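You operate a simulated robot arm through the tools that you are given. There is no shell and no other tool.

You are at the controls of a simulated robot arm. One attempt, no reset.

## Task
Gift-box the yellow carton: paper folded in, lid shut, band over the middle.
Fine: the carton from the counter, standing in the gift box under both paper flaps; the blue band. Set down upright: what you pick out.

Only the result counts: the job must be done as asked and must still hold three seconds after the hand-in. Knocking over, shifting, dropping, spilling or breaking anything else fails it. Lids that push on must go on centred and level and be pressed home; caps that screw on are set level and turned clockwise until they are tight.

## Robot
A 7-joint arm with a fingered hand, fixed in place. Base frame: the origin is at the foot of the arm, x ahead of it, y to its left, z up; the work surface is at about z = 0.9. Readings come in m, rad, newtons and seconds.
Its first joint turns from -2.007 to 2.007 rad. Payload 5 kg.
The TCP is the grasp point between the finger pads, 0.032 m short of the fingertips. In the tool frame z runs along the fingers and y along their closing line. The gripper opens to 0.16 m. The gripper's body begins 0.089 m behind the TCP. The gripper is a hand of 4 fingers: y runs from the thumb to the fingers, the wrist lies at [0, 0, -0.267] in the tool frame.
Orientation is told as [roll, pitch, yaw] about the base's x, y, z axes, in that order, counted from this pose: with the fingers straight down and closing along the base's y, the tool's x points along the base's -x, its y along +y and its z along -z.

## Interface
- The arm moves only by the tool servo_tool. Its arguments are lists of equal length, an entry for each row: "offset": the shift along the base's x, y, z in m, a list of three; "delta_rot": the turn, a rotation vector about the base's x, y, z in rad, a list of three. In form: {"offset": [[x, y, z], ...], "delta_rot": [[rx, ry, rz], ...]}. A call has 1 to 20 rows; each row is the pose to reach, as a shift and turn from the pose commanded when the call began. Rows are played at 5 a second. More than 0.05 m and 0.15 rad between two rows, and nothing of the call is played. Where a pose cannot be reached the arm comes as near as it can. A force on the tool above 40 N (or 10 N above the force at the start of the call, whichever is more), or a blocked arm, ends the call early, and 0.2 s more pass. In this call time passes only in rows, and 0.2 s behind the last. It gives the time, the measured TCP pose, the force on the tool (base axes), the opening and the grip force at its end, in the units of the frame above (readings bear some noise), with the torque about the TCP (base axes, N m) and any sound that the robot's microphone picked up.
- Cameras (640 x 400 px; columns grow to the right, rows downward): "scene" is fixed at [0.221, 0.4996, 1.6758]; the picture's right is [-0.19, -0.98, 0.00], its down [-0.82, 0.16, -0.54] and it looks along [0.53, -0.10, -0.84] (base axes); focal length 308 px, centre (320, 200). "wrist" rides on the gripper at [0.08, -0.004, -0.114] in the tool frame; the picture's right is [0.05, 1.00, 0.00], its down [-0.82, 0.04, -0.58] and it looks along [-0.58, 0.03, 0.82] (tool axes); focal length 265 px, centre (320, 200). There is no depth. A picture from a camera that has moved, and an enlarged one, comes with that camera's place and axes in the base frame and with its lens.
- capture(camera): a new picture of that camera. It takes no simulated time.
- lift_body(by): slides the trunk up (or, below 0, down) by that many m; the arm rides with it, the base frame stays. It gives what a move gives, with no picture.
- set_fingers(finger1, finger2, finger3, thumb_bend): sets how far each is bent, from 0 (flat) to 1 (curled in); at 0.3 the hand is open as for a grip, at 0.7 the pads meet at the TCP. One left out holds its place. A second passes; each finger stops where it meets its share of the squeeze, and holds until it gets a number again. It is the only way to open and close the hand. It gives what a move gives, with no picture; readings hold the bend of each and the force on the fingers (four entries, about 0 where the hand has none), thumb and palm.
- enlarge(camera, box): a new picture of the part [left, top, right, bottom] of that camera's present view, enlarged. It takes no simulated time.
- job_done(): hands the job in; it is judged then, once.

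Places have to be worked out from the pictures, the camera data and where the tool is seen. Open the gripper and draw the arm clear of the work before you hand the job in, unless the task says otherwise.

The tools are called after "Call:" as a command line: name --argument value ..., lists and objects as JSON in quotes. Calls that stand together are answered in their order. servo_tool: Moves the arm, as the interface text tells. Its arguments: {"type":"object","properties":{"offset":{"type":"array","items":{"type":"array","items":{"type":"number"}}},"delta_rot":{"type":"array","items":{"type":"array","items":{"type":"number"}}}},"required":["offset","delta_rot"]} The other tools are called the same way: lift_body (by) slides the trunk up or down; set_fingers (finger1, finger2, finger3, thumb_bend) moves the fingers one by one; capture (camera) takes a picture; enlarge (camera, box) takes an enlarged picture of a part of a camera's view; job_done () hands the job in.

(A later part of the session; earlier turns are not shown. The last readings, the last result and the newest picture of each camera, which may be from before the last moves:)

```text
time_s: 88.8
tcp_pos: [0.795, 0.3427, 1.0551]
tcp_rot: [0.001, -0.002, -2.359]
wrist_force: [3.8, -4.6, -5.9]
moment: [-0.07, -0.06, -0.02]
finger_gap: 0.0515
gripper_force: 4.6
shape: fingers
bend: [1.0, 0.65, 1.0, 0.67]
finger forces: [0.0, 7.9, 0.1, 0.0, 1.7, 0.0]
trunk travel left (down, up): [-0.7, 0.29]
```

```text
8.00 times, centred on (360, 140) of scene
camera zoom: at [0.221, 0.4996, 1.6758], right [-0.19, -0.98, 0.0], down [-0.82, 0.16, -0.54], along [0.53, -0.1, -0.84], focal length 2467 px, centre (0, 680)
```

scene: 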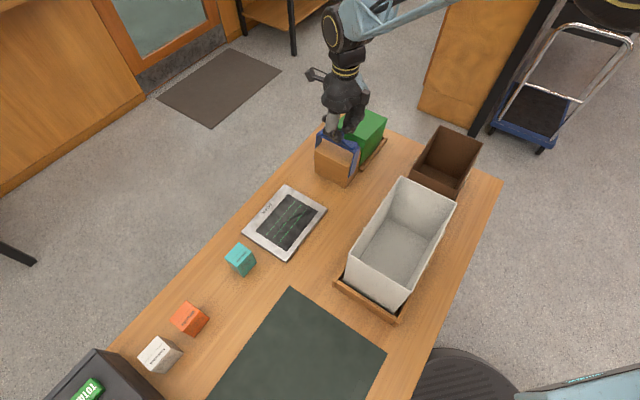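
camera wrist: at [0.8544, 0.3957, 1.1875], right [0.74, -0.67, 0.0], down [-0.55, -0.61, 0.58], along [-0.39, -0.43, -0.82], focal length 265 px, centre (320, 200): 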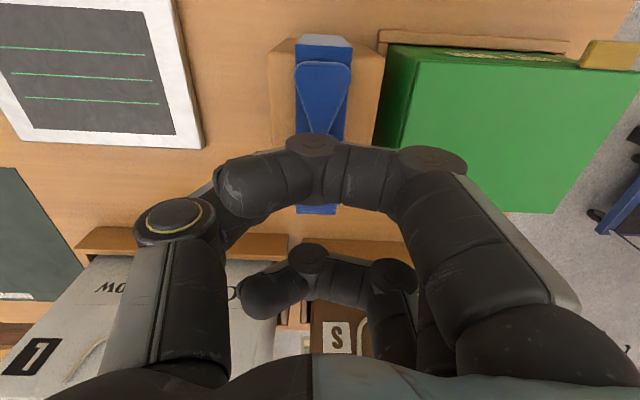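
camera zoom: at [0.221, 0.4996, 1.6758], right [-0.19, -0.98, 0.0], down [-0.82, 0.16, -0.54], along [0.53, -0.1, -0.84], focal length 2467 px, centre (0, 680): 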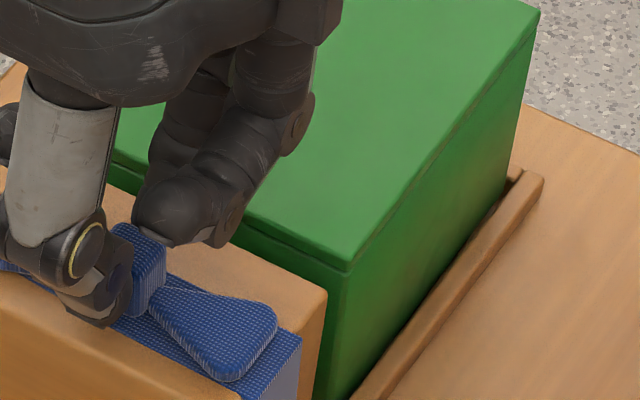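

The tie is rigid (about 6 N builds up and the box follows until its frame stops it). I return both to their original position and release the knot.

Call:
servo_tool --offset '[[0.0028, -0.0028, 0], [0.0056, -0.0056, 0], [0.0084, -0.0084, 0], [0.0095, -0.0095, 0]]' --delta_rot '[[0, 0, 0], [0, 0, 0], [0, 0, 0], [0, 0, 0]]'

Call:
set_fingers --finger2 0.6 --thumb_bend 0.6

Call:
enlarge --camera "scene" --box '[325, 100, 415, 190]'

Call:
capture --camera "wrist"

```text
time_s: 89.8
tcp_pos: [0.803, 0.3357, 1.0557]
tcp_rot: [0.0, 0.001, -2.357]
wrist_force: [0.5, 2.4, 2.5]
moment: [0.04, 0.04, -0.01]
finger_gap: 0.0518
gripper_force: 6.5
shape: fingers
bend: [1.0, 0.67, 1.0, 0.67]
finger forces: [0.0, 6.1, 0.1, 0.0, 6.5, 0.0]
trunk travel left (down, up): [-0.7, 0.29]
```

```text
time_s: 90.8
tcp_pos: [0.8017, 0.3351, 1.0556]
tcp_rot: [0.0, 0.001, -2.355]
wrist_force: [0.1, -0.7, -0.3]
moment: [0.01, -0.01, 0.03]
finger_gap: 0.055
gripper_force: 0.0
shape: fingers
bend: [1.0, 0.6, 1.0, 0.6]
finger forces: [0.1, 0.1, 0.0, 0.0, 0.0, 0.0]
trunk travel left (down, up): [-0.7, 0.29]
```

```text
4.44 times, centred on (370, 145) of scene
camera zoom: at [0.221, 0.4996, 1.6758], right [-0.19, -0.98, 0.0], down [-0.82, 0.16, -0.54], along [0.53, -0.1, -0.84], focal length 1370 px, centre (98, 444)
```

zoom: 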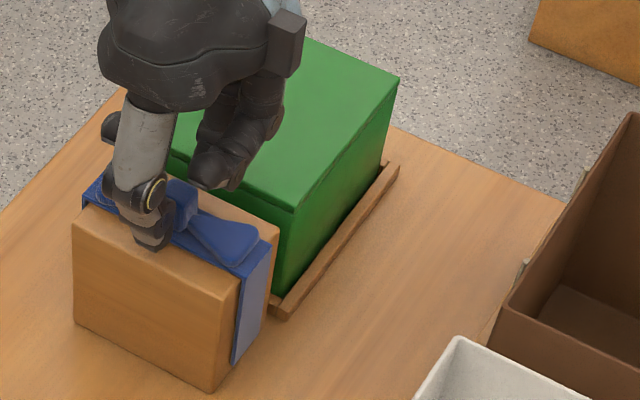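

```text
taken
camera wrist: at [0.856, 0.3941, 1.1693], right [0.74, -0.67, 0.0], down [-0.55, -0.61, 0.58], along [-0.39, -0.43, -0.82], focal length 265 px, centre (320, 200)
```

wrist: 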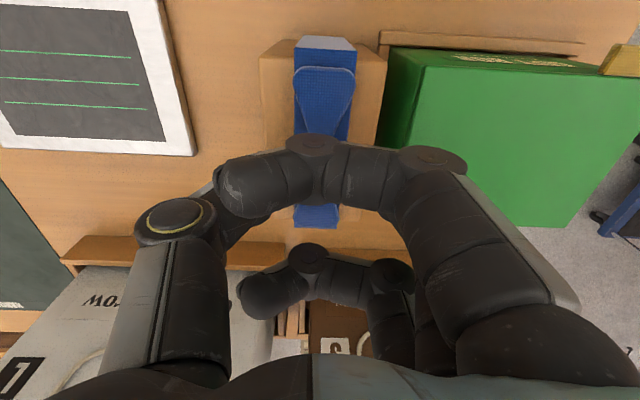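

Both are back in place. I suspect that shutting the lid "froze" nearby parts to the box, the band on its adjacent stand included. The cleanest test is to reopen the lid by its golden tab and see if the band becomes free. I rise and move over to the tab with the hand tilted outward about 15° for reach.

Call:
servo_tool --offset '[[0, 0, 0.03], [0, 0, 0.07], [0, 0, 0.11], [0.04, -0.02, 0.12], [0.08, -0.04, 0.12], [0.12, -0.06, 0.12], [0.1663, -0.0846, 0.12]]' --delta_rot '[[0, 0, 0], [0, 0, 0], [0, 0, 0], [0.046, -0.046, 0], [0.092, -0.092, 0], [0.138, -0.138, 0], [0.184, -0.184, 0]]'

Call:
set_fingers --finger2 0.5 --thumb_bend 0.52

Call:
capture --camera "wrist"

Call:
enlarge --camera "scene" --box '[310, 50, 430, 190]'

```text
refused: row 7 steps farther than a row can; nothing moved
```

```text
time_s: 91.8
tcp_pos: [0.8032, 0.3338, 1.0552]
tcp_rot: [0.0, -0.001, -2.356]
wrist_force: [0.7, 0.7, 0.2]
moment: [-0.02, 0.01, 0.03]
finger_gap: 0.0606
gripper_force: 0.1
shape: fingers
bend: [1.0, 0.5, 1.0, 0.52]
finger forces: [0.0, 0.0, 0.0, 0.0, 0.0, 0.0]
trunk travel left (down, up): [-0.7, 0.29]
```

```text
taken
camera wrist: at [0.8559, 0.3941, 1.1693], right [0.74, -0.67, 0.0], down [-0.55, -0.61, 0.58], along [-0.39, -0.43, -0.82], focal length 265 px, centre (320, 200)
```

wrist: 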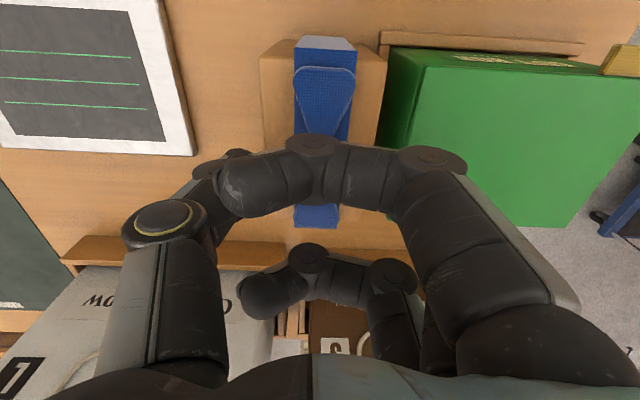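

```text
2.86 times, centred on (370, 120) of scene
camera zoom: at [0.221, 0.4996, 1.6758], right [-0.19, -0.98, 0.0], down [-0.82, 0.16, -0.54], along [0.53, -0.1, -0.84], focal length 881 px, centre (177, 429)
```

zoom: 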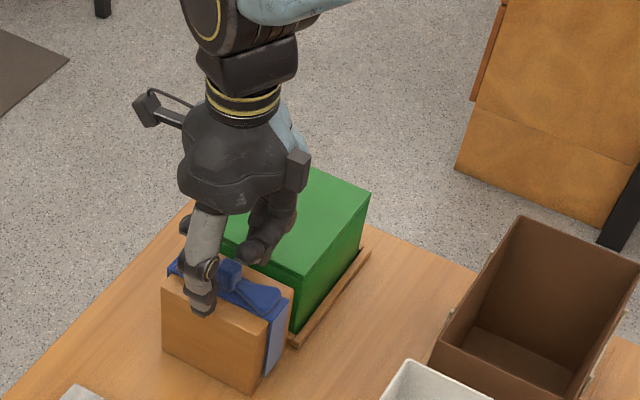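

The move was refused because one step was slightly too long, and nothing moved. I repeat it with an extra row.

Call:
servo_tool --offset '[[0, 0, 0.03], [0, 0, 0.07], [0, 0, 0.11], [0.034, -0.017, 0.12], [0.068, -0.034, 0.12], [0.102, -0.051, 0.12], [0.136, -0.068, 0.12], [0.1663, -0.0846, 0.12]]' --delta_rot '[[0, 0, 0], [0, 0, 0], [0, 0, 0], [0.046, -0.046, 0], [0.092, -0.092, 0], [0.138, -0.138, 0], [0.184, -0.184, 0], [0.184, -0.184, 0]]'

Call:
capture --camera "wrist"

Call:
enlarge --camera "scene" --box '[310, 50, 430, 190]'

```text
time_s: 93.6
tcp_pos: [0.9709, 0.2511, 1.1738]
tcp_rot: [-0.002, 0.26, -2.355]
wrist_force: [-0.2, -0.2, -0.9]
moment: [0.04, 0.03, 0.0]
finger_gap: 0.0606
gripper_force: 0.1
shape: fingers
bend: [1.0, 0.5, 1.0, 0.52]
finger forces: [0.0, 0.1, 0.0, 0.0, 0.0, 0.0]
trunk travel left (down, up): [-0.7, 0.29]
```

```text
taken
camera wrist: at [1.0018, 0.2875, 1.303], right [0.74, -0.67, 0.01], down [-0.63, -0.69, 0.35], along [-0.23, -0.27, -0.94], focal length 265 px, centre (320, 200)
```

wrist: 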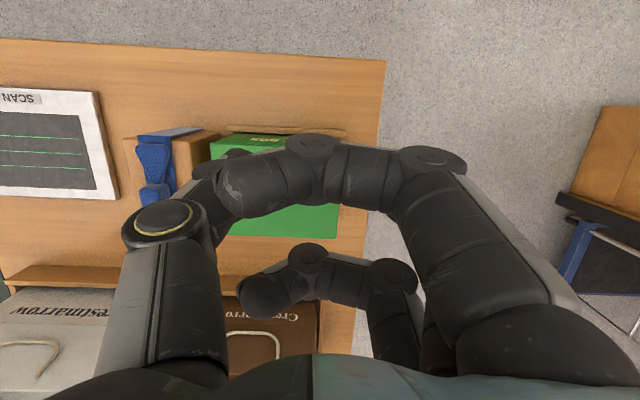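

```text
2.86 times, centred on (370, 120) of scene
camera zoom: at [0.221, 0.4996, 1.6758], right [-0.19, -0.98, 0.0], down [-0.82, 0.16, -0.54], along [0.53, -0.1, -0.84], focal length 881 px, centre (177, 429)
```

zoom: 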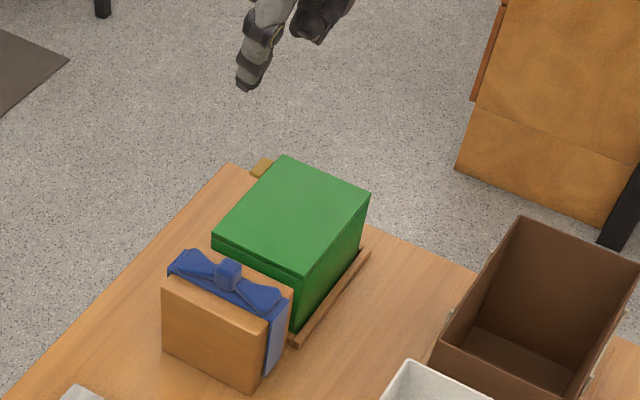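

The hand is over the tab with the right tilt. I lower until the tips are near the tab height and look.

Call:
servo_tool --offset '[[0, 0, -0.04], [0, 0, -0.08], [0, 0, -0.11], [0, 0, -0.12]]' --delta_rot '[[0, 0, 0], [0, 0, 0], [0, 0, 0], [0, 0, 0]]'

Call:
enlarge --camera "scene" --box '[340, 80, 400, 140]'

Call:
capture --camera "wrist"

```text
time_s: 94.6
tcp_pos: [0.9696, 0.2499, 1.0529]
tcp_rot: [0.001, 0.259, -2.356]
wrist_force: [-0.5, -0.2, 0.9]
moment: [-0.03, -0.01, -0.01]
finger_gap: 0.0605
gripper_force: 0.1
shape: fingers
bend: [1.0, 0.5, 1.0, 0.52]
finger forces: [0.1, 0.0, 0.1, 0.0, 0.1, 0.0]
trunk travel left (down, up): [-0.7, 0.29]
```

```text
6.67 times, centred on (370, 110) of scene
camera zoom: at [0.221, 0.4996, 1.6758], right [-0.19, -0.98, 0.0], down [-0.82, 0.16, -0.54], along [0.53, -0.1, -0.84], focal length 2056 px, centre (-13, 800)
```

zoom: 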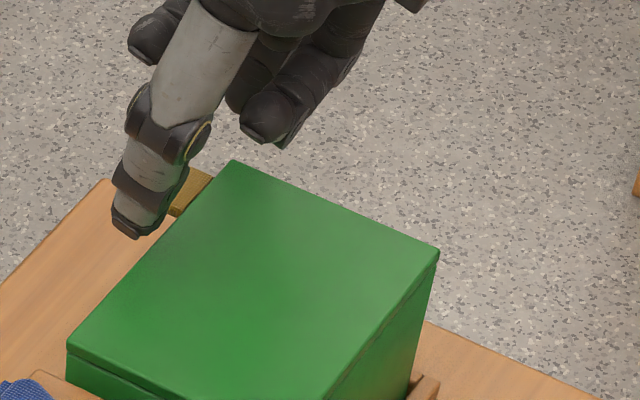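

```text
taken
camera wrist: at [0.9995, 0.2867, 1.1837], right [0.74, -0.67, 0.01], down [-0.63, -0.69, 0.35], along [-0.23, -0.27, -0.94], focal length 265 px, centre (320, 200)
```

wrist: 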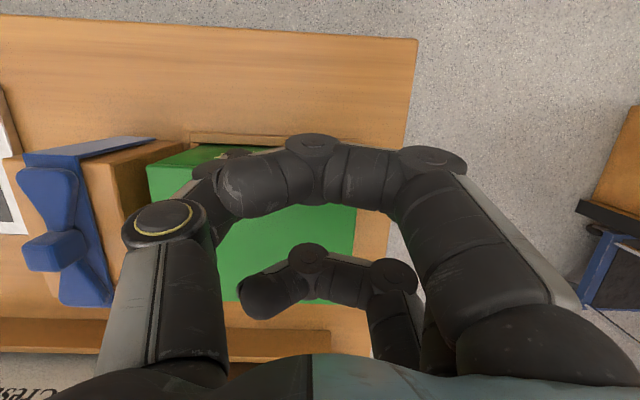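

The thumb tip is on the near side of the tab, just about at lid level. I shift 6 mm outward so the fingers clear the box wall and lower 2 cm beside the tab.

Call:
servo_tool --offset '[[0.0042, 0.0042, 0], [0.0042, 0.0042, -0.008], [0.0042, 0.0042, -0.016], [0.0042, 0.0042, -0.022]]' --delta_rot '[[0, 0, 0], [0, 0, 0], [0, 0, 0], [0, 0, 0]]'

Call:
enlarge --camera "scene" --box '[340, 80, 400, 140]'

```text
time_s: 95.6
tcp_pos: [0.9725, 0.2548, 1.0331]
tcp_rot: [0.001, 0.26, -2.356]
wrist_force: [0.1, 0.0, 0.2]
moment: [-0.03, 0.0, 0.03]
finger_gap: 0.0604
gripper_force: 0.1
shape: fingers
bend: [1.0, 0.5, 1.0, 0.52]
finger forces: [0.0, 0.0, 0.0, 0.1, 0.0, 0.0]
trunk travel left (down, up): [-0.7, 0.29]
```

```text
6.67 times, centred on (370, 110) of scene
camera zoom: at [0.221, 0.4996, 1.6758], right [-0.19, -0.98, 0.0], down [-0.82, 0.16, -0.54], along [0.53, -0.1, -0.84], focal length 2056 px, centre (-13, 800)
```

zoom: 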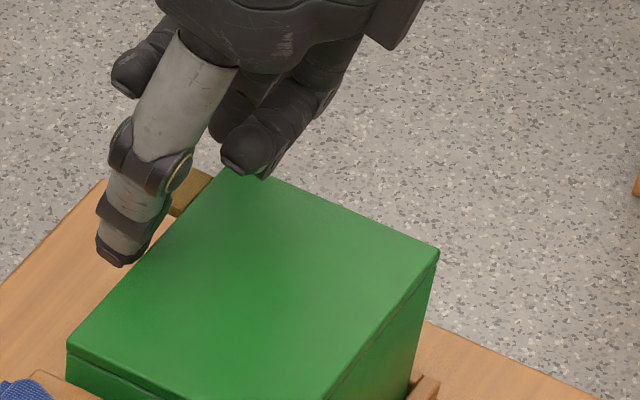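

Now beside the tab below lid level without contact. I close thumb and middle finger toward the tab's edges.

Call:
set_fingers --finger2 0.58 --thumb_bend 0.61

Call:
set_fingers --finger2 0.64 --thumb_bend 0.66

Call:
enlarge --camera "scene" --box '[340, 80, 400, 140]'

```text
time_s: 96.6
tcp_pos: [0.9727, 0.2557, 1.0331]
tcp_rot: [0.0, 0.26, -2.355]
wrist_force: [-0.1, 0.2, 0.2]
moment: [0.06, -0.02, 0.0]
finger_gap: 0.0551
gripper_force: 0.0
shape: fingers
bend: [1.0, 0.57, 1.0, 0.61]
finger forces: [0.0, 0.1, 0.0, 0.1, 0.1, 0.0]
trunk travel left (down, up): [-0.7, 0.29]
```

```text
time_s: 97.6
tcp_pos: [0.9732, 0.2555, 1.0325]
tcp_rot: [-0.001, 0.261, -2.356]
wrist_force: [-0.6, 1.7, 1.2]
moment: [0.05, 0.01, 0.0]
finger_gap: 0.0529
gripper_force: 1.6
shape: fingers
bend: [1.0, 0.63, 1.0, 0.65]
finger forces: [0.0, 1.0, 0.0, 0.0, 2.2, 0.0]
trunk travel left (down, up): [-0.7, 0.29]
```

```text
6.67 times, centred on (370, 110) of scene
camera zoom: at [0.221, 0.4996, 1.6758], right [-0.19, -0.98, 0.0], down [-0.82, 0.16, -0.54], along [0.53, -0.1, -0.84], focal length 2056 px, centre (-13, 800)
```

zoom: 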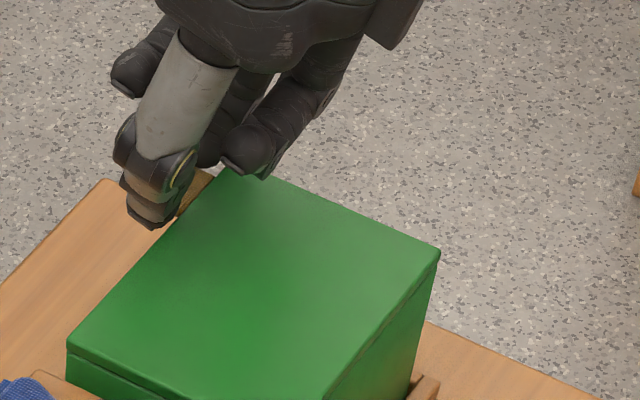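

Both are touching the tab (1–2 N). I squeeze slightly more and lift 1 cm to see if the lid opens.

Call:
set_fingers --finger2 0.69 --thumb_bend 0.67

Call:
servo_tool --offset '[[0, 0, 0.004], [0, 0, 0.008], [0, 0, 0.012]]' --delta_rot '[[0, 0, 0], [0, 0, 0], [0, 0, 0]]'

Call:
enlarge --camera "scene" --box '[340, 80, 400, 140]'

Call:
enlarge --camera "scene" --box '[325, 100, 415, 190]'

```text
time_s: 98.6
tcp_pos: [0.9725, 0.2537, 1.0346]
tcp_rot: [-0.001, 0.262, -2.358]
wrist_force: [4.5, -0.1, 9.0]
moment: [-0.04, -0.26, 0.02]
finger_gap: 0.0522
gripper_force: 5.2
shape: fingers
bend: [1.0, 0.68, 1.0, 0.67]
finger forces: [0.0, 10.1, 0.1, 0.0, 1.3, 0.0]
trunk travel left (down, up): [-0.7, 0.29]
```

```text
time_s: 99.4
tcp_pos: [0.973, 0.2541, 1.0446]
tcp_rot: [0.001, 0.261, -2.356]
wrist_force: [0.9, -1.7, -0.2]
moment: [-0.04, 0.0, 0.0]
finger_gap: 0.0518
gripper_force: 0.5
shape: fingers
bend: [1.0, 0.67, 1.0, 0.67]
finger forces: [0.0, 1.6, 0.0, 0.0, 0.0, 0.0]
trunk travel left (down, up): [-0.7, 0.29]
```

```text
6.67 times, centred on (370, 110) of scene
camera zoom: at [0.221, 0.4996, 1.6758], right [-0.19, -0.98, 0.0], down [-0.82, 0.16, -0.54], along [0.53, -0.1, -0.84], focal length 2056 px, centre (-13, 800)
```

zoom: 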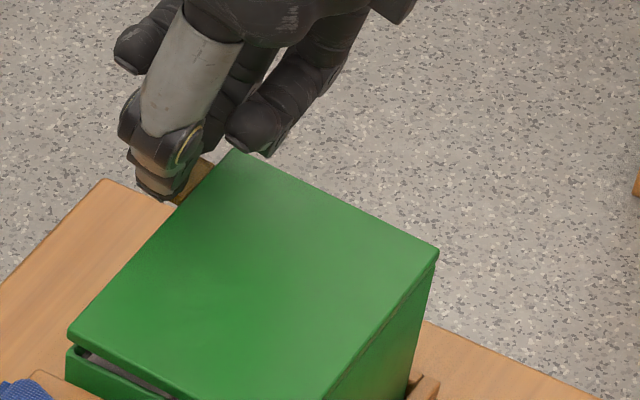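

```text
4.44 times, centred on (370, 145) of scene
camera zoom: at [0.221, 0.4996, 1.6758], right [-0.19, -0.98, 0.0], down [-0.82, 0.16, -0.54], along [0.53, -0.1, -0.84], focal length 1370 px, centre (98, 444)
```

zoom: 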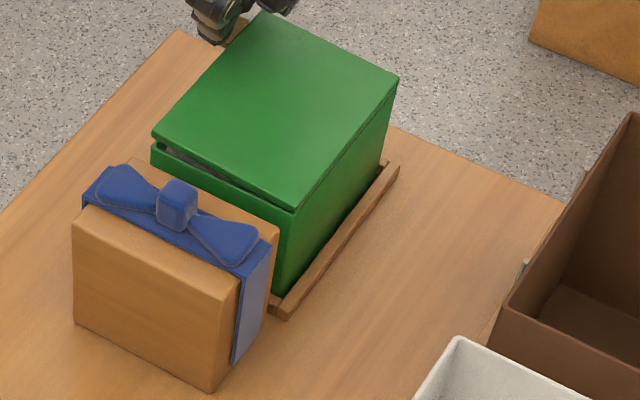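

The lid lifts by its tab, and the band stays on its block, so the band is not tied to the lid. I swing the lid open along its hinge arc, in stages.

Call:
servo_tool --offset '[[-0.0037, -0.0037, 0.0258], [-0.0107, -0.0107, 0.0493], [-0.0209, -0.0209, 0.0704], [-0.0339, -0.0339, 0.0883]]' --delta_rot '[[0, 0, 0], [0, 0, 0], [0, 0, 0], [0, 0, 0]]'

Call:
enlarge --camera "scene" --box '[310, 70, 430, 190]'

Call:
capture --camera "wrist"

```text
time_s: 100.4
tcp_pos: [0.9339, 0.2204, 1.135]
tcp_rot: [-0.001, 0.259, -2.357]
wrist_force: [0.1, -0.9, 0.9]
moment: [0.0, -0.02, 0.0]
finger_gap: 0.0517
gripper_force: 0.1
shape: fingers
bend: [1.0, 0.69, 1.0, 0.67]
finger forces: [0.0, 0.1, 0.1, 0.0, 0.1, 0.0]
trunk travel left (down, up): [-0.7, 0.29]
```

```text
3.33 times, centred on (370, 130) of scene
camera zoom: at [0.221, 0.4996, 1.6758], right [-0.19, -0.98, 0.0], down [-0.82, 0.16, -0.54], along [0.53, -0.1, -0.84], focal length 1028 px, centre (153, 433)
```

zoom: 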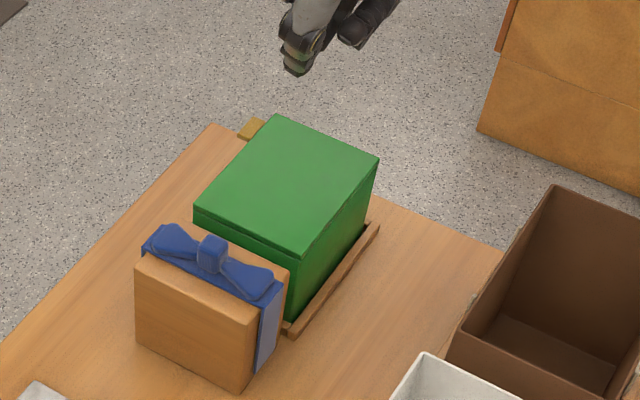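

```text
taken
camera wrist: at [0.9659, 0.2569, 1.2646], right [0.74, -0.67, 0.01], down [-0.63, -0.69, 0.35], along [-0.22, -0.27, -0.94], focal length 265 px, centre (320, 200)
```

wrist: 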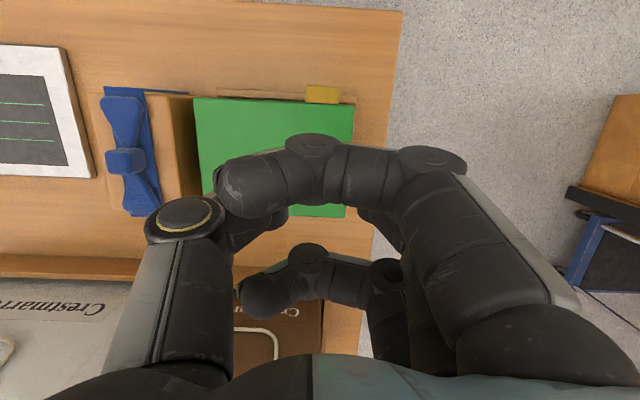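

The tab slipped off the fingertip and the lid dropped shut again. I re-approach so the middle finger goes well under the tab (closer to the wall, slightly lower) before lifting.

Call:
set_fingers --finger2 0.48 --thumb_bend 0.45

Call:
servo_tool --offset '[[0.015, 0.015, 0], [0.0293, 0.0293, -0.02], [0.0293, 0.0293, -0.06], [0.0293, 0.0293, -0.09], [0.0293, 0.0293, -0.1]]' --delta_rot '[[0, 0, 0], [0, 0, 0], [0, 0, 0], [0, 0, 0], [0, 0, 0]]'

Call:
enlarge --camera "scene" --box '[340, 80, 400, 140]'

```text
time_s: 101.4
tcp_pos: [0.9365, 0.2203, 1.1335]
tcp_rot: [-0.001, 0.26, -2.356]
wrist_force: [0.6, -0.1, 0.1]
moment: [-0.01, 0.01, 0.0]
finger_gap: 0.0657
gripper_force: 0.1
shape: fingers
bend: [1.0, 0.48, 1.0, 0.45]
finger forces: [0.0, 0.0, 0.0, 0.0, 0.0, 0.0]
trunk travel left (down, up): [-0.7, 0.29]
```

```text
time_s: 102.6
tcp_pos: [0.9699, 0.2497, 1.037]
tcp_rot: [0.001, 0.265, -2.356]
wrist_force: [2.9, 1.1, 18.0]
moment: [0.94, 0.72, -0.24]
finger_gap: 0.0657
gripper_force: 8.7
shape: fingers
bend: [1.0, 0.48, 1.0, 0.45]
finger forces: [0.0, 0.0, 0.0, 0.1, 16.7, 0.0]
trunk travel left (down, up): [-0.7, 0.29]
```

```text
6.67 times, centred on (370, 110) of scene
camera zoom: at [0.221, 0.4996, 1.6758], right [-0.19, -0.98, 0.0], down [-0.82, 0.16, -0.54], along [0.53, -0.1, -0.84], focal length 2056 px, centre (-13, 800)
```

zoom: 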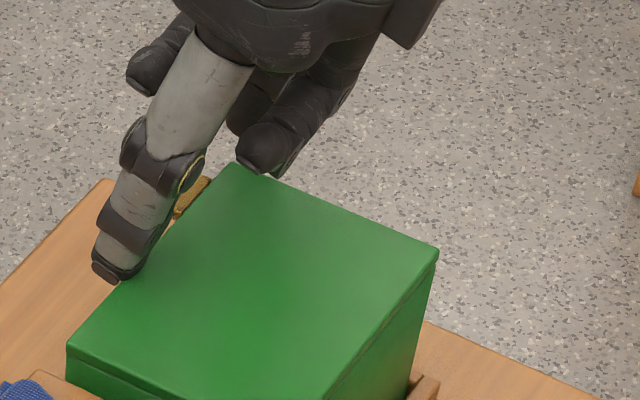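

The thumb came down on the lid edge (17 N) because I was a few millimetres too far in. I lift slightly, shift outward, and come down again.

Call:
servo_tool --offset '[[0, 0, 0.012], [0.0045, 0.0045, 0.012], [0.0045, 0.0045, 0.004], [0.0045, 0.0045, -0.003]]' --delta_rot '[[0, 0, 0], [0, 0, 0], [0, 0, 0], [0, 0, 0]]'

Call:
enlarge --camera "scene" --box '[340, 80, 400, 140]'

```text
time_s: 103.6
tcp_pos: [0.9742, 0.2535, 1.0302]
tcp_rot: [-0.001, 0.259, -2.355]
wrist_force: [-0.5, 0.3, -0.7]
moment: [0.0, 0.01, 0.01]
finger_gap: 0.0657
gripper_force: 0.1
shape: fingers
bend: [1.0, 0.48, 1.0, 0.45]
finger forces: [0.0, 0.1, 0.0, 0.1, 0.1, 0.0]
trunk travel left (down, up): [-0.7, 0.29]
```

```text
6.67 times, centred on (370, 110) of scene
camera zoom: at [0.221, 0.4996, 1.6758], right [-0.19, -0.98, 0.0], down [-0.82, 0.16, -0.54], along [0.53, -0.1, -0.84], focal length 2056 px, centre (-13, 800)
```

zoom: 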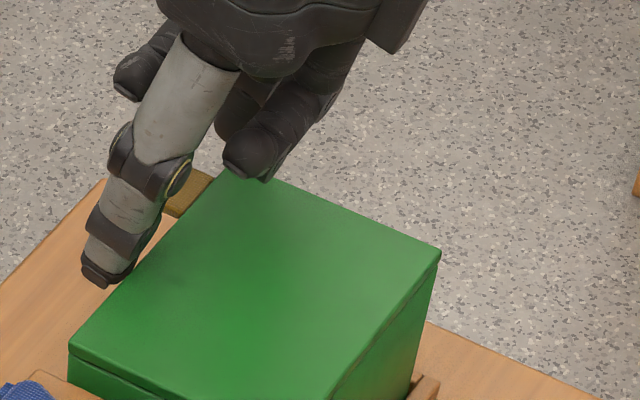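

Call:
servo_tool --offset '[[0, 0, -0.003], [0, 0, -0.006]]' --delta_rot '[[0, 0, 0], [0, 0, 0]]'

Call:
set_fingers --finger2 0.62

Call:
set_fingers --finger2 0.72

Call:
enlarge --camera "scene" --box '[340, 80, 400, 140]'

```text
time_s: 104.2
tcp_pos: [0.9747, 0.253, 1.0261]
tcp_rot: [0.0, 0.26, -2.356]
wrist_force: [-0.4, 0.0, 0.6]
moment: [0.02, -0.02, -0.02]
finger_gap: 0.0658
gripper_force: 0.1
shape: fingers
bend: [1.0, 0.48, 1.0, 0.45]
finger forces: [0.0, 0.0, 0.1, 0.1, 0.1, 0.0]
trunk travel left (down, up): [-0.7, 0.29]
```

```text
time_s: 105.2
tcp_pos: [0.9742, 0.2546, 1.0251]
tcp_rot: [0.0, 0.26, -2.356]
wrist_force: [0.2, 0.0, 0.3]
moment: [0.01, 0.0, 0.0]
finger_gap: 0.0658
gripper_force: 0.1
shape: fingers
bend: [1.0, 0.62, 1.0, 0.45]
finger forces: [0.0, 0.1, 0.0, 0.0, 0.3, 0.1]
trunk travel left (down, up): [-0.7, 0.29]
```

```text
time_s: 106.2
tcp_pos: [0.9759, 0.2532, 1.0252]
tcp_rot: [0.0, 0.261, -2.359]
wrist_force: [8.4, -4.4, 3.3]
moment: [-0.09, -0.19, -0.11]
finger_gap: 0.0657
gripper_force: 4.3
shape: fingers
bend: [1.0, 0.7, 1.0, 0.45]
finger forces: [0.1, 8.4, 0.0, 0.0, 0.8, 0.0]
trunk travel left (down, up): [-0.7, 0.29]
```

```text
6.67 times, centred on (370, 110) of scene
camera zoom: at [0.221, 0.4996, 1.6758], right [-0.19, -0.98, 0.0], down [-0.82, 0.16, -0.54], along [0.53, -0.1, -0.84], focal length 2056 px, centre (-13, 800)
```

zoom: 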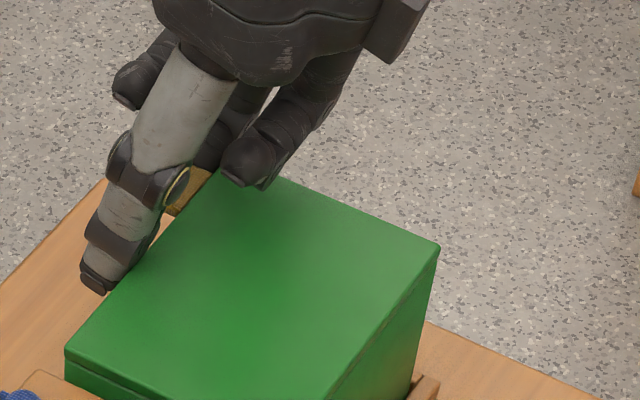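

The finger met the tab's side edge instead of going under it; the curled outer finger limits how low I can go. I back off, rise, straighten the outer fingers (they will hang outside the box's end), and come down lower.

Call:
set_fingers --finger2 0.48

Call:
servo_tool --offset '[[0, 0, 0.03], [0, 0, 0.07]]' --delta_rot '[[0, 0, 0], [0, 0, 0]]'

Call:
set_fingers --finger1 0.3 --finger2 0.42 --finger3 0.3 --thumb_bend 0.4

Call:
capture --camera "wrist"

Call:
enlarge --camera "scene" --box '[325, 90, 415, 190]'

```text
time_s: 107.2
tcp_pos: [0.9752, 0.2552, 1.0239]
tcp_rot: [0.001, 0.26, -2.358]
wrist_force: [0.2, 0.2, -0.1]
moment: [0.0, 0.0, -0.03]
finger_gap: 0.0658
gripper_force: 0.2
shape: fingers
bend: [1.0, 0.48, 1.0, 0.45]
finger forces: [0.0, 0.1, 0.1, 0.0, 0.1, 0.0]
trunk travel left (down, up): [-0.7, 0.29]
```

```text
time_s: 107.8
tcp_pos: [0.9709, 0.254, 1.0935]
tcp_rot: [-0.002, 0.26, -2.357]
wrist_force: [-0.2, 0.2, 0.3]
moment: [0.01, -0.03, 0.01]
finger_gap: 0.0655
gripper_force: 0.1
shape: fingers
bend: [1.0, 0.48, 1.0, 0.45]
finger forces: [0.1, 0.0, 0.0, 0.1, 0.1, 0.0]
trunk travel left (down, up): [-0.7, 0.29]
```

```text
time_s: 108.8
tcp_pos: [0.9713, 0.2551, 1.0935]
tcp_rot: [-0.001, 0.261, -2.356]
wrist_force: [-0.3, 0.0, 0.6]
moment: [-0.03, -0.01, -0.02]
finger_gap: 0.1504
gripper_force: 0.0
shape: fingers
bend: [0.3, 0.42, 0.3, 0.4]
finger forces: [0.1, 0.0, 0.0, 0.0, 0.0, 0.1]
trunk travel left (down, up): [-0.7, 0.29]
```

```text
taken
camera wrist: at [1.0025, 0.2919, 1.224], right [0.74, -0.67, 0.01], down [-0.63, -0.69, 0.35], along [-0.22, -0.27, -0.94], focal length 265 px, centre (320, 200)
```

wrist: 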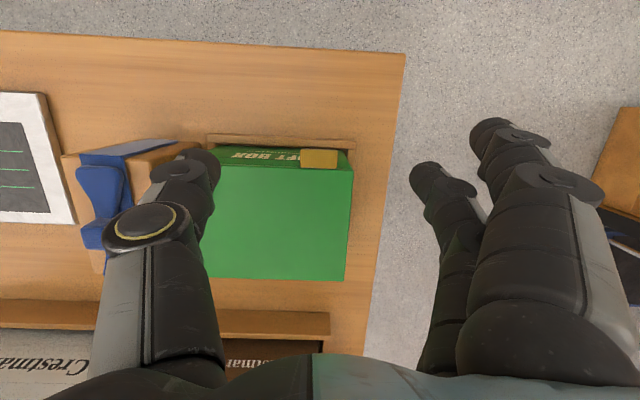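

```text
4.00 times, centred on (370, 140) of scene
camera zoom: at [0.221, 0.4996, 1.6758], right [-0.19, -0.98, 0.0], down [-0.82, 0.16, -0.54], along [0.53, -0.1, -0.84], focal length 1233 px, centre (120, 440)
```

zoom: 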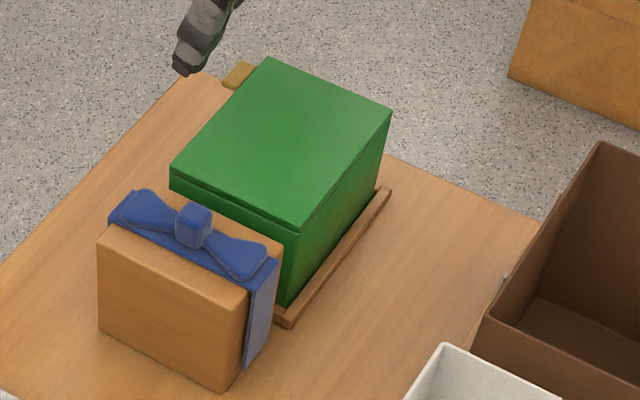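

The tab is clearly visible now (p 0.862–0.877, q −0.493 to −0.524). I lower until the middle fingertip is about 2 cm below the tab.

Call:
servo_tool --offset '[[0, 0, -0.03], [0, 0, -0.055], [0, 0, -0.07], [0, 0, -0.08]]' --delta_rot '[[0, 0, 0], [0, 0, 0], [0, 0, 0], [0, 0, 0]]'

Call:
capture --camera "wrist"

Call:
enlarge --camera "scene" --box '[340, 80, 400, 140]'

```text
time_s: 109.8
tcp_pos: [0.972, 0.2544, 1.0155]
tcp_rot: [-0.001, 0.261, -2.356]
wrist_force: [3.9, 3.1, 4.5]
moment: [0.28, 0.26, -0.37]
finger_gap: 0.151
gripper_force: 3.0
shape: fingers
bend: [0.3, 0.42, 0.3, 0.4]
finger forces: [0.0, 0.0, 0.0, 0.0, 6.2, 0.0]
trunk travel left (down, up): [-0.7, 0.29]
```

```text
taken
camera wrist: at [1.003, 0.2925, 1.1464], right [0.74, -0.67, 0.01], down [-0.63, -0.69, 0.35], along [-0.22, -0.27, -0.94], focal length 265 px, centre (320, 200)
```

wrist: 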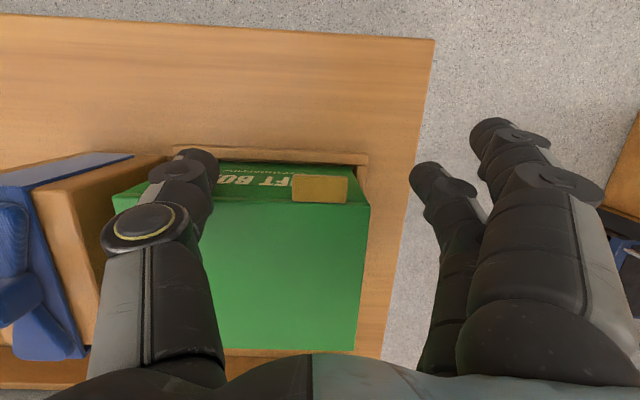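

```text
6.67 times, centred on (370, 110) of scene
camera zoom: at [0.221, 0.4996, 1.6758], right [-0.19, -0.98, 0.0], down [-0.82, 0.16, -0.54], along [0.53, -0.1, -0.84], focal length 2056 px, centre (-13, 800)
```

zoom: 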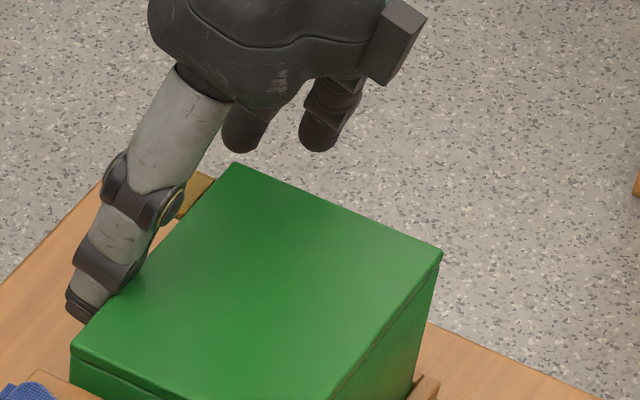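

The thumb's joint touches the lid edge (6 N), so I rise, curl the thumb out of the way, and come down again using only the middle finger.

Call:
servo_tool --offset '[[0, 0, 0.03], [0, 0, 0.07]]' --delta_rot '[[0, 0, 0], [0, 0, 0]]'

Call:
set_fingers --thumb_bend 1.0

Call:
servo_tool --offset '[[0, 0, -0.03], [0, 0, -0.055], [0, 0, -0.065], [0, 0, -0.07]]' --delta_rot '[[0, 0, 0], [0, 0, 0], [0, 0, 0], [0, 0, 0]]'

Call:
capture --camera "wrist"

Call:
enlarge --camera "scene" --box '[325, 90, 415, 190]'

```text
time_s: 110.4
tcp_pos: [0.9698, 0.254, 1.0833]
tcp_rot: [0.0, 0.258, -2.356]
wrist_force: [-0.7, 0.1, -0.5]
moment: [0.0, -0.03, 0.02]
finger_gap: 0.1507
gripper_force: 0.0
shape: fingers
bend: [0.3, 0.42, 0.3, 0.4]
finger forces: [0.0, 0.0, 0.0, 0.1, 0.0, 0.0]
trunk travel left (down, up): [-0.7, 0.29]
```

```text
time_s: 111.4
tcp_pos: [0.9705, 0.2549, 1.0836]
tcp_rot: [0.001, 0.26, -2.356]
wrist_force: [-0.1, -0.4, -0.2]
moment: [0.01, 0.05, -0.01]
finger_gap: 0.0672
gripper_force: 0.0
shape: fingers
bend: [0.3, 0.42, 0.3, 1.0]
finger forces: [0.0, 0.0, 0.0, 0.1, 0.0, 0.1]
trunk travel left (down, up): [-0.7, 0.29]
```

```text
time_s: 112.4
tcp_pos: [0.9717, 0.2536, 1.014]
tcp_rot: [0.0, 0.26, -2.355]
wrist_force: [-0.3, -0.4, 0.0]
moment: [0.02, 0.02, 0.01]
finger_gap: 0.0675
gripper_force: 0.1
shape: fingers
bend: [0.3, 0.42, 0.3, 1.0]
finger forces: [0.1, 0.0, 0.1, 0.0, 0.0, 0.0]
trunk travel left (down, up): [-0.7, 0.29]
```

```text
taken
camera wrist: at [1.0033, 0.2911, 1.145], right [0.74, -0.67, 0.01], down [-0.63, -0.69, 0.35], along [-0.23, -0.27, -0.94], focal length 265 px, centre (320, 200)
```

wrist: 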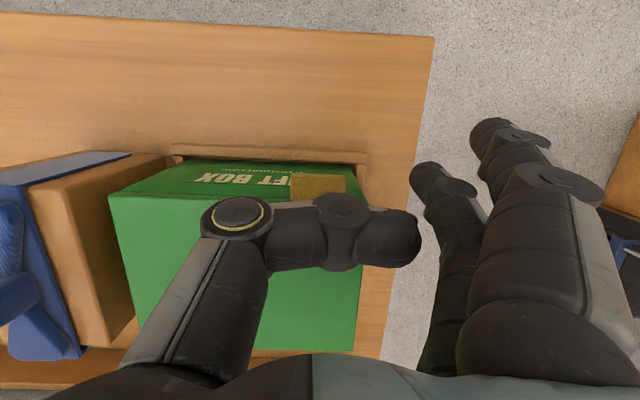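

```text
4.00 times, centred on (370, 140) of scene
camera zoom: at [0.221, 0.4996, 1.6758], right [-0.19, -0.98, 0.0], down [-0.82, 0.16, -0.54], along [0.53, -0.1, -0.84], focal length 1233 px, centre (120, 440)
```

zoom: 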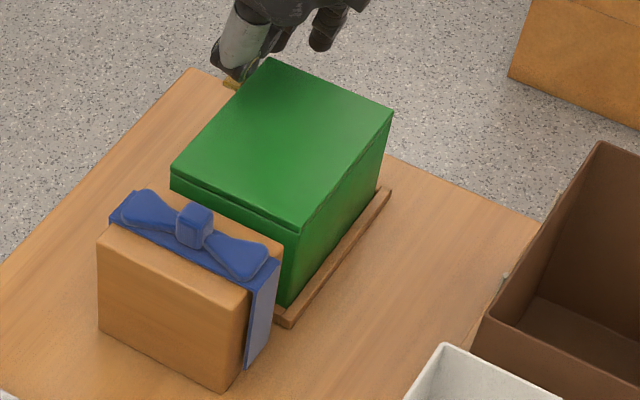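

No contact now. I close the middle finger so that it passes underneath the tab.

Call:
set_fingers --finger2 0.6

Call:
set_fingers --finger2 0.7

Call:
capture --camera "wrist"

```text
time_s: 113.4
tcp_pos: [0.9723, 0.2535, 1.016]
tcp_rot: [0.001, 0.261, -2.358]
wrist_force: [0.1, 0.3, -0.3]
moment: [-0.01, -0.02, -0.05]
finger_gap: 0.0674
gripper_force: 0.1
shape: fingers
bend: [0.3, 0.58, 0.3, 1.0]
finger forces: [0.0, 0.0, 0.1, 0.0, 0.0, 0.0]
trunk travel left (down, up): [-0.7, 0.29]
```

```text
time_s: 114.4
tcp_pos: [0.972, 0.2542, 1.0144]
tcp_rot: [0.0, 0.261, -2.357]
wrist_force: [0.3, 0.0, 0.0]
moment: [0.01, 0.05, 0.0]
finger_gap: 0.0685
gripper_force: 0.1
shape: fingers
bend: [0.3, 0.66, 0.3, 1.0]
finger forces: [0.0, 0.0, 0.0, 0.0, 0.0, 0.0]
trunk travel left (down, up): [-0.7, 0.29]
```

```text
taken
camera wrist: at [1.0032, 0.2912, 1.1454], right [0.74, -0.67, 0.01], down [-0.63, -0.69, 0.35], along [-0.22, -0.27, -0.94], focal length 265 px, centre (320, 200)
```

wrist: 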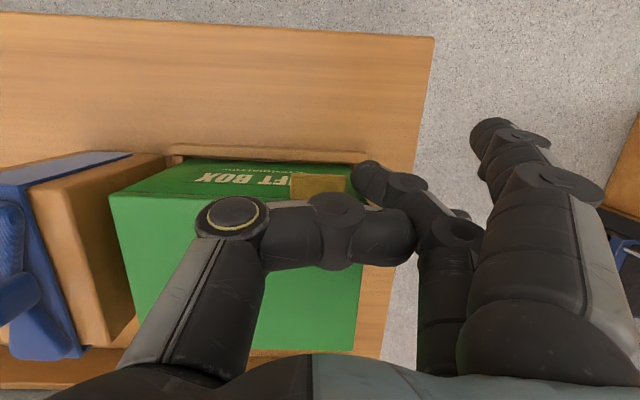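

The fingertip is about 1 cm short of the tab's edge (the curled thumb stops it). I shift the whole hand 2 cm toward +q to slide the finger under the tab.

Call:
servo_tool --offset '[[-0.004, 0.004, 0], [-0.008, 0.008, 0], [-0.012, 0.012, 0], [-0.015, 0.015, 0]]' --delta_rot '[[0, 0, 0], [0, 0, 0], [0, 0, 0], [0, 0, 0]]'

Call:
capture --camera "wrist"

```text
time_s: 115.4
tcp_pos: [0.9603, 0.268, 1.0159]
tcp_rot: [0.002, 0.259, -2.357]
wrist_force: [6.2, -5.1, 3.5]
moment: [-0.17, -0.13, 0.04]
finger_gap: 0.0676
gripper_force: 5.7
shape: fingers
bend: [0.3, 0.66, 0.3, 1.0]
finger forces: [0.0, 10.3, 0.0, 0.1, 0.1, 0.0]
trunk travel left (down, up): [-0.7, 0.29]
```

```text
taken
camera wrist: at [0.9911, 0.3045, 1.1458], right [0.74, -0.67, 0.01], down [-0.63, -0.69, 0.35], along [-0.22, -0.27, -0.94], focal length 265 px, centre (320, 200)
```

wrist: 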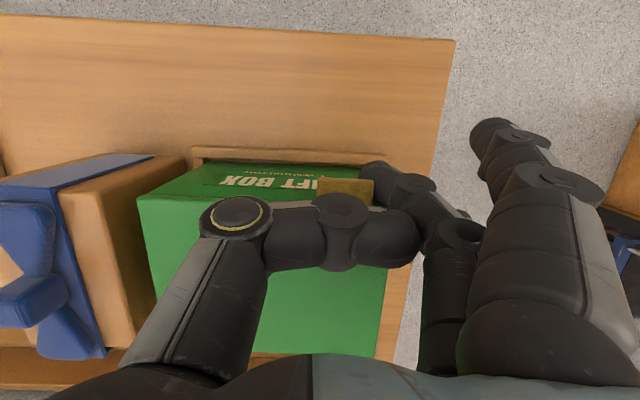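

The finger keeps meeting the tab's side. A better approach is with the hand turned so the fingers hook under the tab from its front (far side). I back off, rise, and undo the tilt first.

Call:
servo_tool --offset '[[0.007, -0.007, 0], [0.014, -0.014, 0], [0.014, -0.014, 0.04], [0.0, -0.01, 0.08], [-0.02, -0.02, 0.11], [-0.03, -0.03, 0.14]]' --delta_rot '[[0, 0, 0], [0, 0, 0], [0, 0, 0], [-0.06, 0.06, 0], [-0.12, 0.12, 0], [-0.184, 0.184, 0]]'

Call:
enlarge --camera "scene" --box '[325, 90, 415, 190]'

```text
time_s: 116.8
tcp_pos: [0.9285, 0.2386, 1.1562]
tcp_rot: [0.0, -0.001, -2.357]
wrist_force: [0.1, -1.1, 0.4]
moment: [-0.03, 0.01, 0.04]
finger_gap: 0.0683
gripper_force: 0.0
shape: fingers
bend: [0.3, 0.67, 0.3, 1.0]
finger forces: [0.0, 0.0, 0.0, 0.0, 0.0, 0.0]
trunk travel left (down, up): [-0.7, 0.29]
```

```text
4.00 times, centred on (370, 140) of scene
camera zoom: at [0.221, 0.4996, 1.6758], right [-0.19, -0.98, 0.0], down [-0.82, 0.16, -0.54], along [0.53, -0.1, -0.84], focal length 1233 px, centre (120, 440)
```

zoom: 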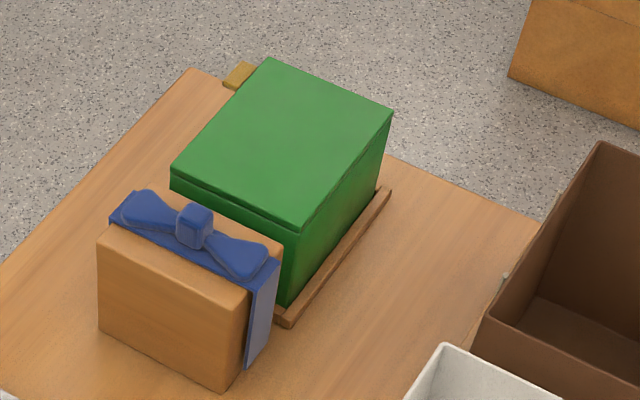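

Box and band look unchanged. Before more lid work, I recheck if the band is free now, because the lid had been opened once. I return above the knot with the pinch shape.

Call:
set_fingers --finger1 1.0 --finger2 0.58 --finger3 1.0 --thumb_bend 0.6

Call:
servo_tool --offset '[[-0.032, 0.024, 0], [-0.064, 0.048, 0], [-0.096, 0.072, 0], [-0.1272, 0.0955, 0], [-0.1272, 0.0955, -0.04], [-0.1272, 0.0955, -0.08], [-0.1272, 0.0955, -0.0973]]' --delta_rot '[[0, 0, 0], [0, 0, 0], [0, 0, 0], [0, 0, 0], [0, 0, 0], [0, 0, 0], [0, 0, 0]]'

Call:
enlarge --camera "scene" --box '[320, 120, 370, 170]'

Call:
capture --camera "wrist"

```text
time_s: 117.8
tcp_pos: [0.929, 0.238, 1.1571]
tcp_rot: [-0.001, 0.0, -2.356]
wrist_force: [0.5, -0.1, 0.0]
moment: [0.0, 0.02, -0.01]
finger_gap: 0.0551
gripper_force: 0.1
shape: fingers
bend: [1.0, 0.57, 1.0, 0.6]
finger forces: [0.1, 0.0, 0.1, 0.1, 0.0, 0.1]
trunk travel left (down, up): [-0.7, 0.29]
```

```text
time_s: 119.4
tcp_pos: [0.8005, 0.334, 1.0573]
tcp_rot: [0.0, -0.001, -2.355]
wrist_force: [0.4, 0.6, -0.1]
moment: [0.02, -0.01, 0.01]
finger_gap: 0.0553
gripper_force: 0.0
shape: fingers
bend: [1.0, 0.57, 1.0, 0.6]
finger forces: [0.0, 0.0, 0.1, 0.0, 0.0, 0.1]
trunk travel left (down, up): [-0.7, 0.29]
```

```text
8.00 times, centred on (345, 145) of scene
camera zoom: at [0.221, 0.4996, 1.6758], right [-0.19, -0.98, 0.0], down [-0.82, 0.16, -0.54], along [0.53, -0.1, -0.84], focal length 2467 px, centre (120, 640)
```

zoom: 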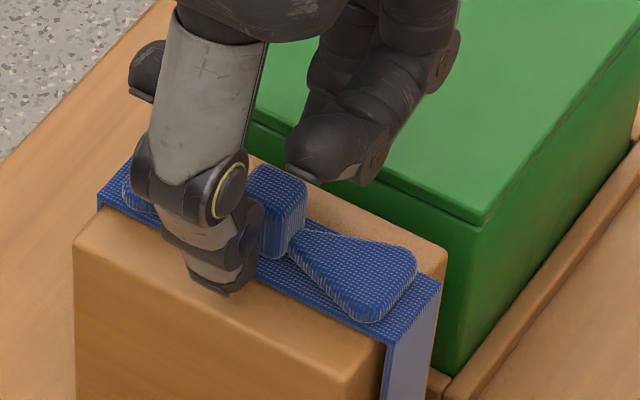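

```text
taken
camera wrist: at [0.854, 0.3935, 1.1708], right [0.74, -0.67, 0.0], down [-0.55, -0.61, 0.58], along [-0.39, -0.43, -0.82], focal length 265 px, centre (320, 200)
```

wrist: 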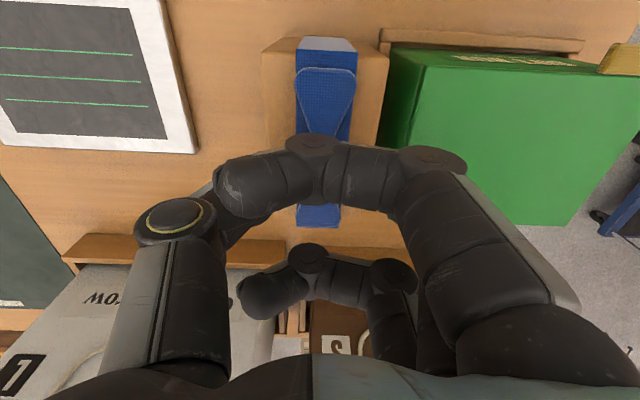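

I pinch the knot again at moderate force and try a 5 mm lift.

Call:
set_fingers --finger2 0.65 --thumb_bend 0.66

Call:
set_fingers --finger2 0.73 --thumb_bend 0.68

Call:
servo_tool --offset '[[0, 0, 0.003], [0, 0, 0.006], [0, 0, 0.008]]' --delta_rot '[[0, 0, 0], [0, 0, 0], [0, 0, 0]]'

Call:
enlarge --camera "scene" --box '[320, 120, 370, 170]'

```text
time_s: 120.4
tcp_pos: [0.7985, 0.3335, 1.0586]
tcp_rot: [0.0, 0.0, -2.357]
wrist_force: [-0.7, -0.9, 0.1]
moment: [-0.03, 0.01, 0.01]
finger_gap: 0.0523
gripper_force: 0.0
shape: fingers
bend: [1.0, 0.64, 1.0, 0.66]
finger forces: [0.0, 0.7, 0.0, 0.0, 1.1, 0.0]
trunk travel left (down, up): [-0.7, 0.29]
```

```text
time_s: 121.4
tcp_pos: [0.8013, 0.3332, 1.0579]
tcp_rot: [0.0, 0.001, -2.357]
wrist_force: [-0.1, -0.1, -0.1]
moment: [0.01, 0.03, -0.02]
finger_gap: 0.0524
gripper_force: 5.7
shape: fingers
bend: [1.0, 0.66, 1.0, 0.67]
finger forces: [0.0, 5.7, 0.0, 0.1, 5.4, 0.1]
trunk travel left (down, up): [-0.7, 0.29]
```

```text
time_s: 122.2
tcp_pos: [0.8013, 0.334, 1.0656]
tcp_rot: [0.0, -0.001, -2.357]
wrist_force: [2.6, -3.4, -5.6]
moment: [-0.09, -0.05, 0.03]
finger_gap: 0.0521
gripper_force: 4.7
shape: fingers
bend: [1.0, 0.65, 1.0, 0.67]
finger forces: [0.0, 7.3, 0.0, 0.0, 2.7, 0.0]
trunk travel left (down, up): [-0.7, 0.29]
```

```text
8.00 times, centred on (345, 145) of scene
camera zoom: at [0.221, 0.4996, 1.6758], right [-0.19, -0.98, 0.0], down [-0.82, 0.16, -0.54], along [0.53, -0.1, -0.84], focal length 2467 px, centre (120, 640)
```

zoom: 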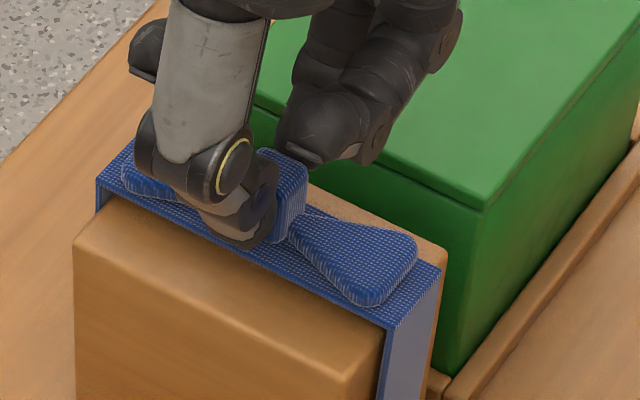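

The box still comes along. My best explanation: when the lid shut, anything "inside" the box was frozen to it, and the adjacent band got caught too. So I should reopen the lid fully, move the band away, shut the lid again, and only then fit the band. I set the band back down and release it.

Call:
servo_tool --offset '[[0, 0, -0.003], [0, 0, -0.006], [0, 0, -0.008]]' --delta_rot '[[0, 0, 0], [0, 0, 0], [0, 0, 0]]'

Call:
set_fingers --finger2 0.58 --thumb_bend 0.58

Call:
servo_tool --offset '[[0, 0, 0.03], [0, 0, 0.07], [0, 0, 0.11], [0, 0, 0.15], [0, 0, 0.17]]' --delta_rot '[[0, 0, 0], [0, 0, 0], [0, 0, 0], [0, 0, 0], [0, 0, 0]]'

Call:
enlarge --camera "scene" --box '[325, 90, 415, 190]'

```text
time_s: 123.0
tcp_pos: [0.8006, 0.3356, 1.0576]
tcp_rot: [0.001, -0.001, -2.357]
wrist_force: [0.6, 0.6, -1.5]
moment: [0.04, 0.02, 0.02]
finger_gap: 0.0523
gripper_force: 5.8
shape: fingers
bend: [1.0, 0.66, 1.0, 0.67]
finger forces: [0.1, 5.7, 0.0, 0.0, 6.1, 0.0]
trunk travel left (down, up): [-0.7, 0.29]
```

```text
time_s: 124.0
tcp_pos: [0.8003, 0.3344, 1.0578]
tcp_rot: [-0.001, -0.001, -2.356]
wrist_force: [0.2, 0.4, 0.1]
moment: [-0.01, -0.01, -0.01]
finger_gap: 0.0571
gripper_force: 0.1
shape: fingers
bend: [1.0, 0.57, 1.0, 0.57]
finger forces: [0.0, 0.0, 0.0, 0.1, 0.0, 0.1]
trunk travel left (down, up): [-0.7, 0.29]
```

```text
time_s: 125.2
tcp_pos: [0.7994, 0.3319, 1.2269]
tcp_rot: [0.0, -0.001, -2.358]
wrist_force: [-1.5, 0.5, 0.2]
moment: [0.02, 0.01, 0.03]
finger_gap: 0.0572
gripper_force: 0.1
shape: fingers
bend: [1.0, 0.57, 1.0, 0.57]
finger forces: [0.0, 0.0, 0.0, 0.1, 0.0, 0.0]
trunk travel left (down, up): [-0.7, 0.29]
```

```text
4.00 times, centred on (370, 140) of scene
camera zoom: at [0.221, 0.4996, 1.6758], right [-0.19, -0.98, 0.0], down [-0.82, 0.16, -0.54], along [0.53, -0.1, -0.84], focal length 1233 px, centre (120, 440)
```

zoom: 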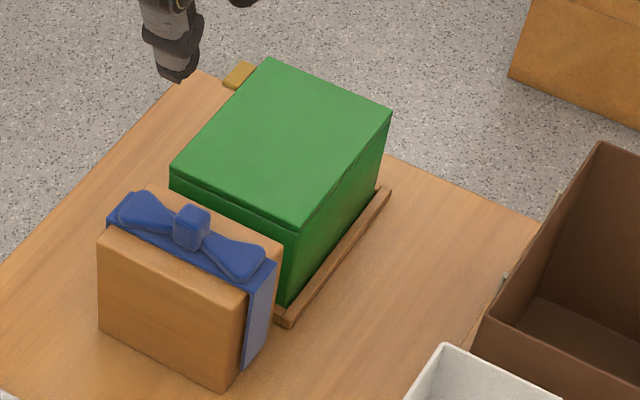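

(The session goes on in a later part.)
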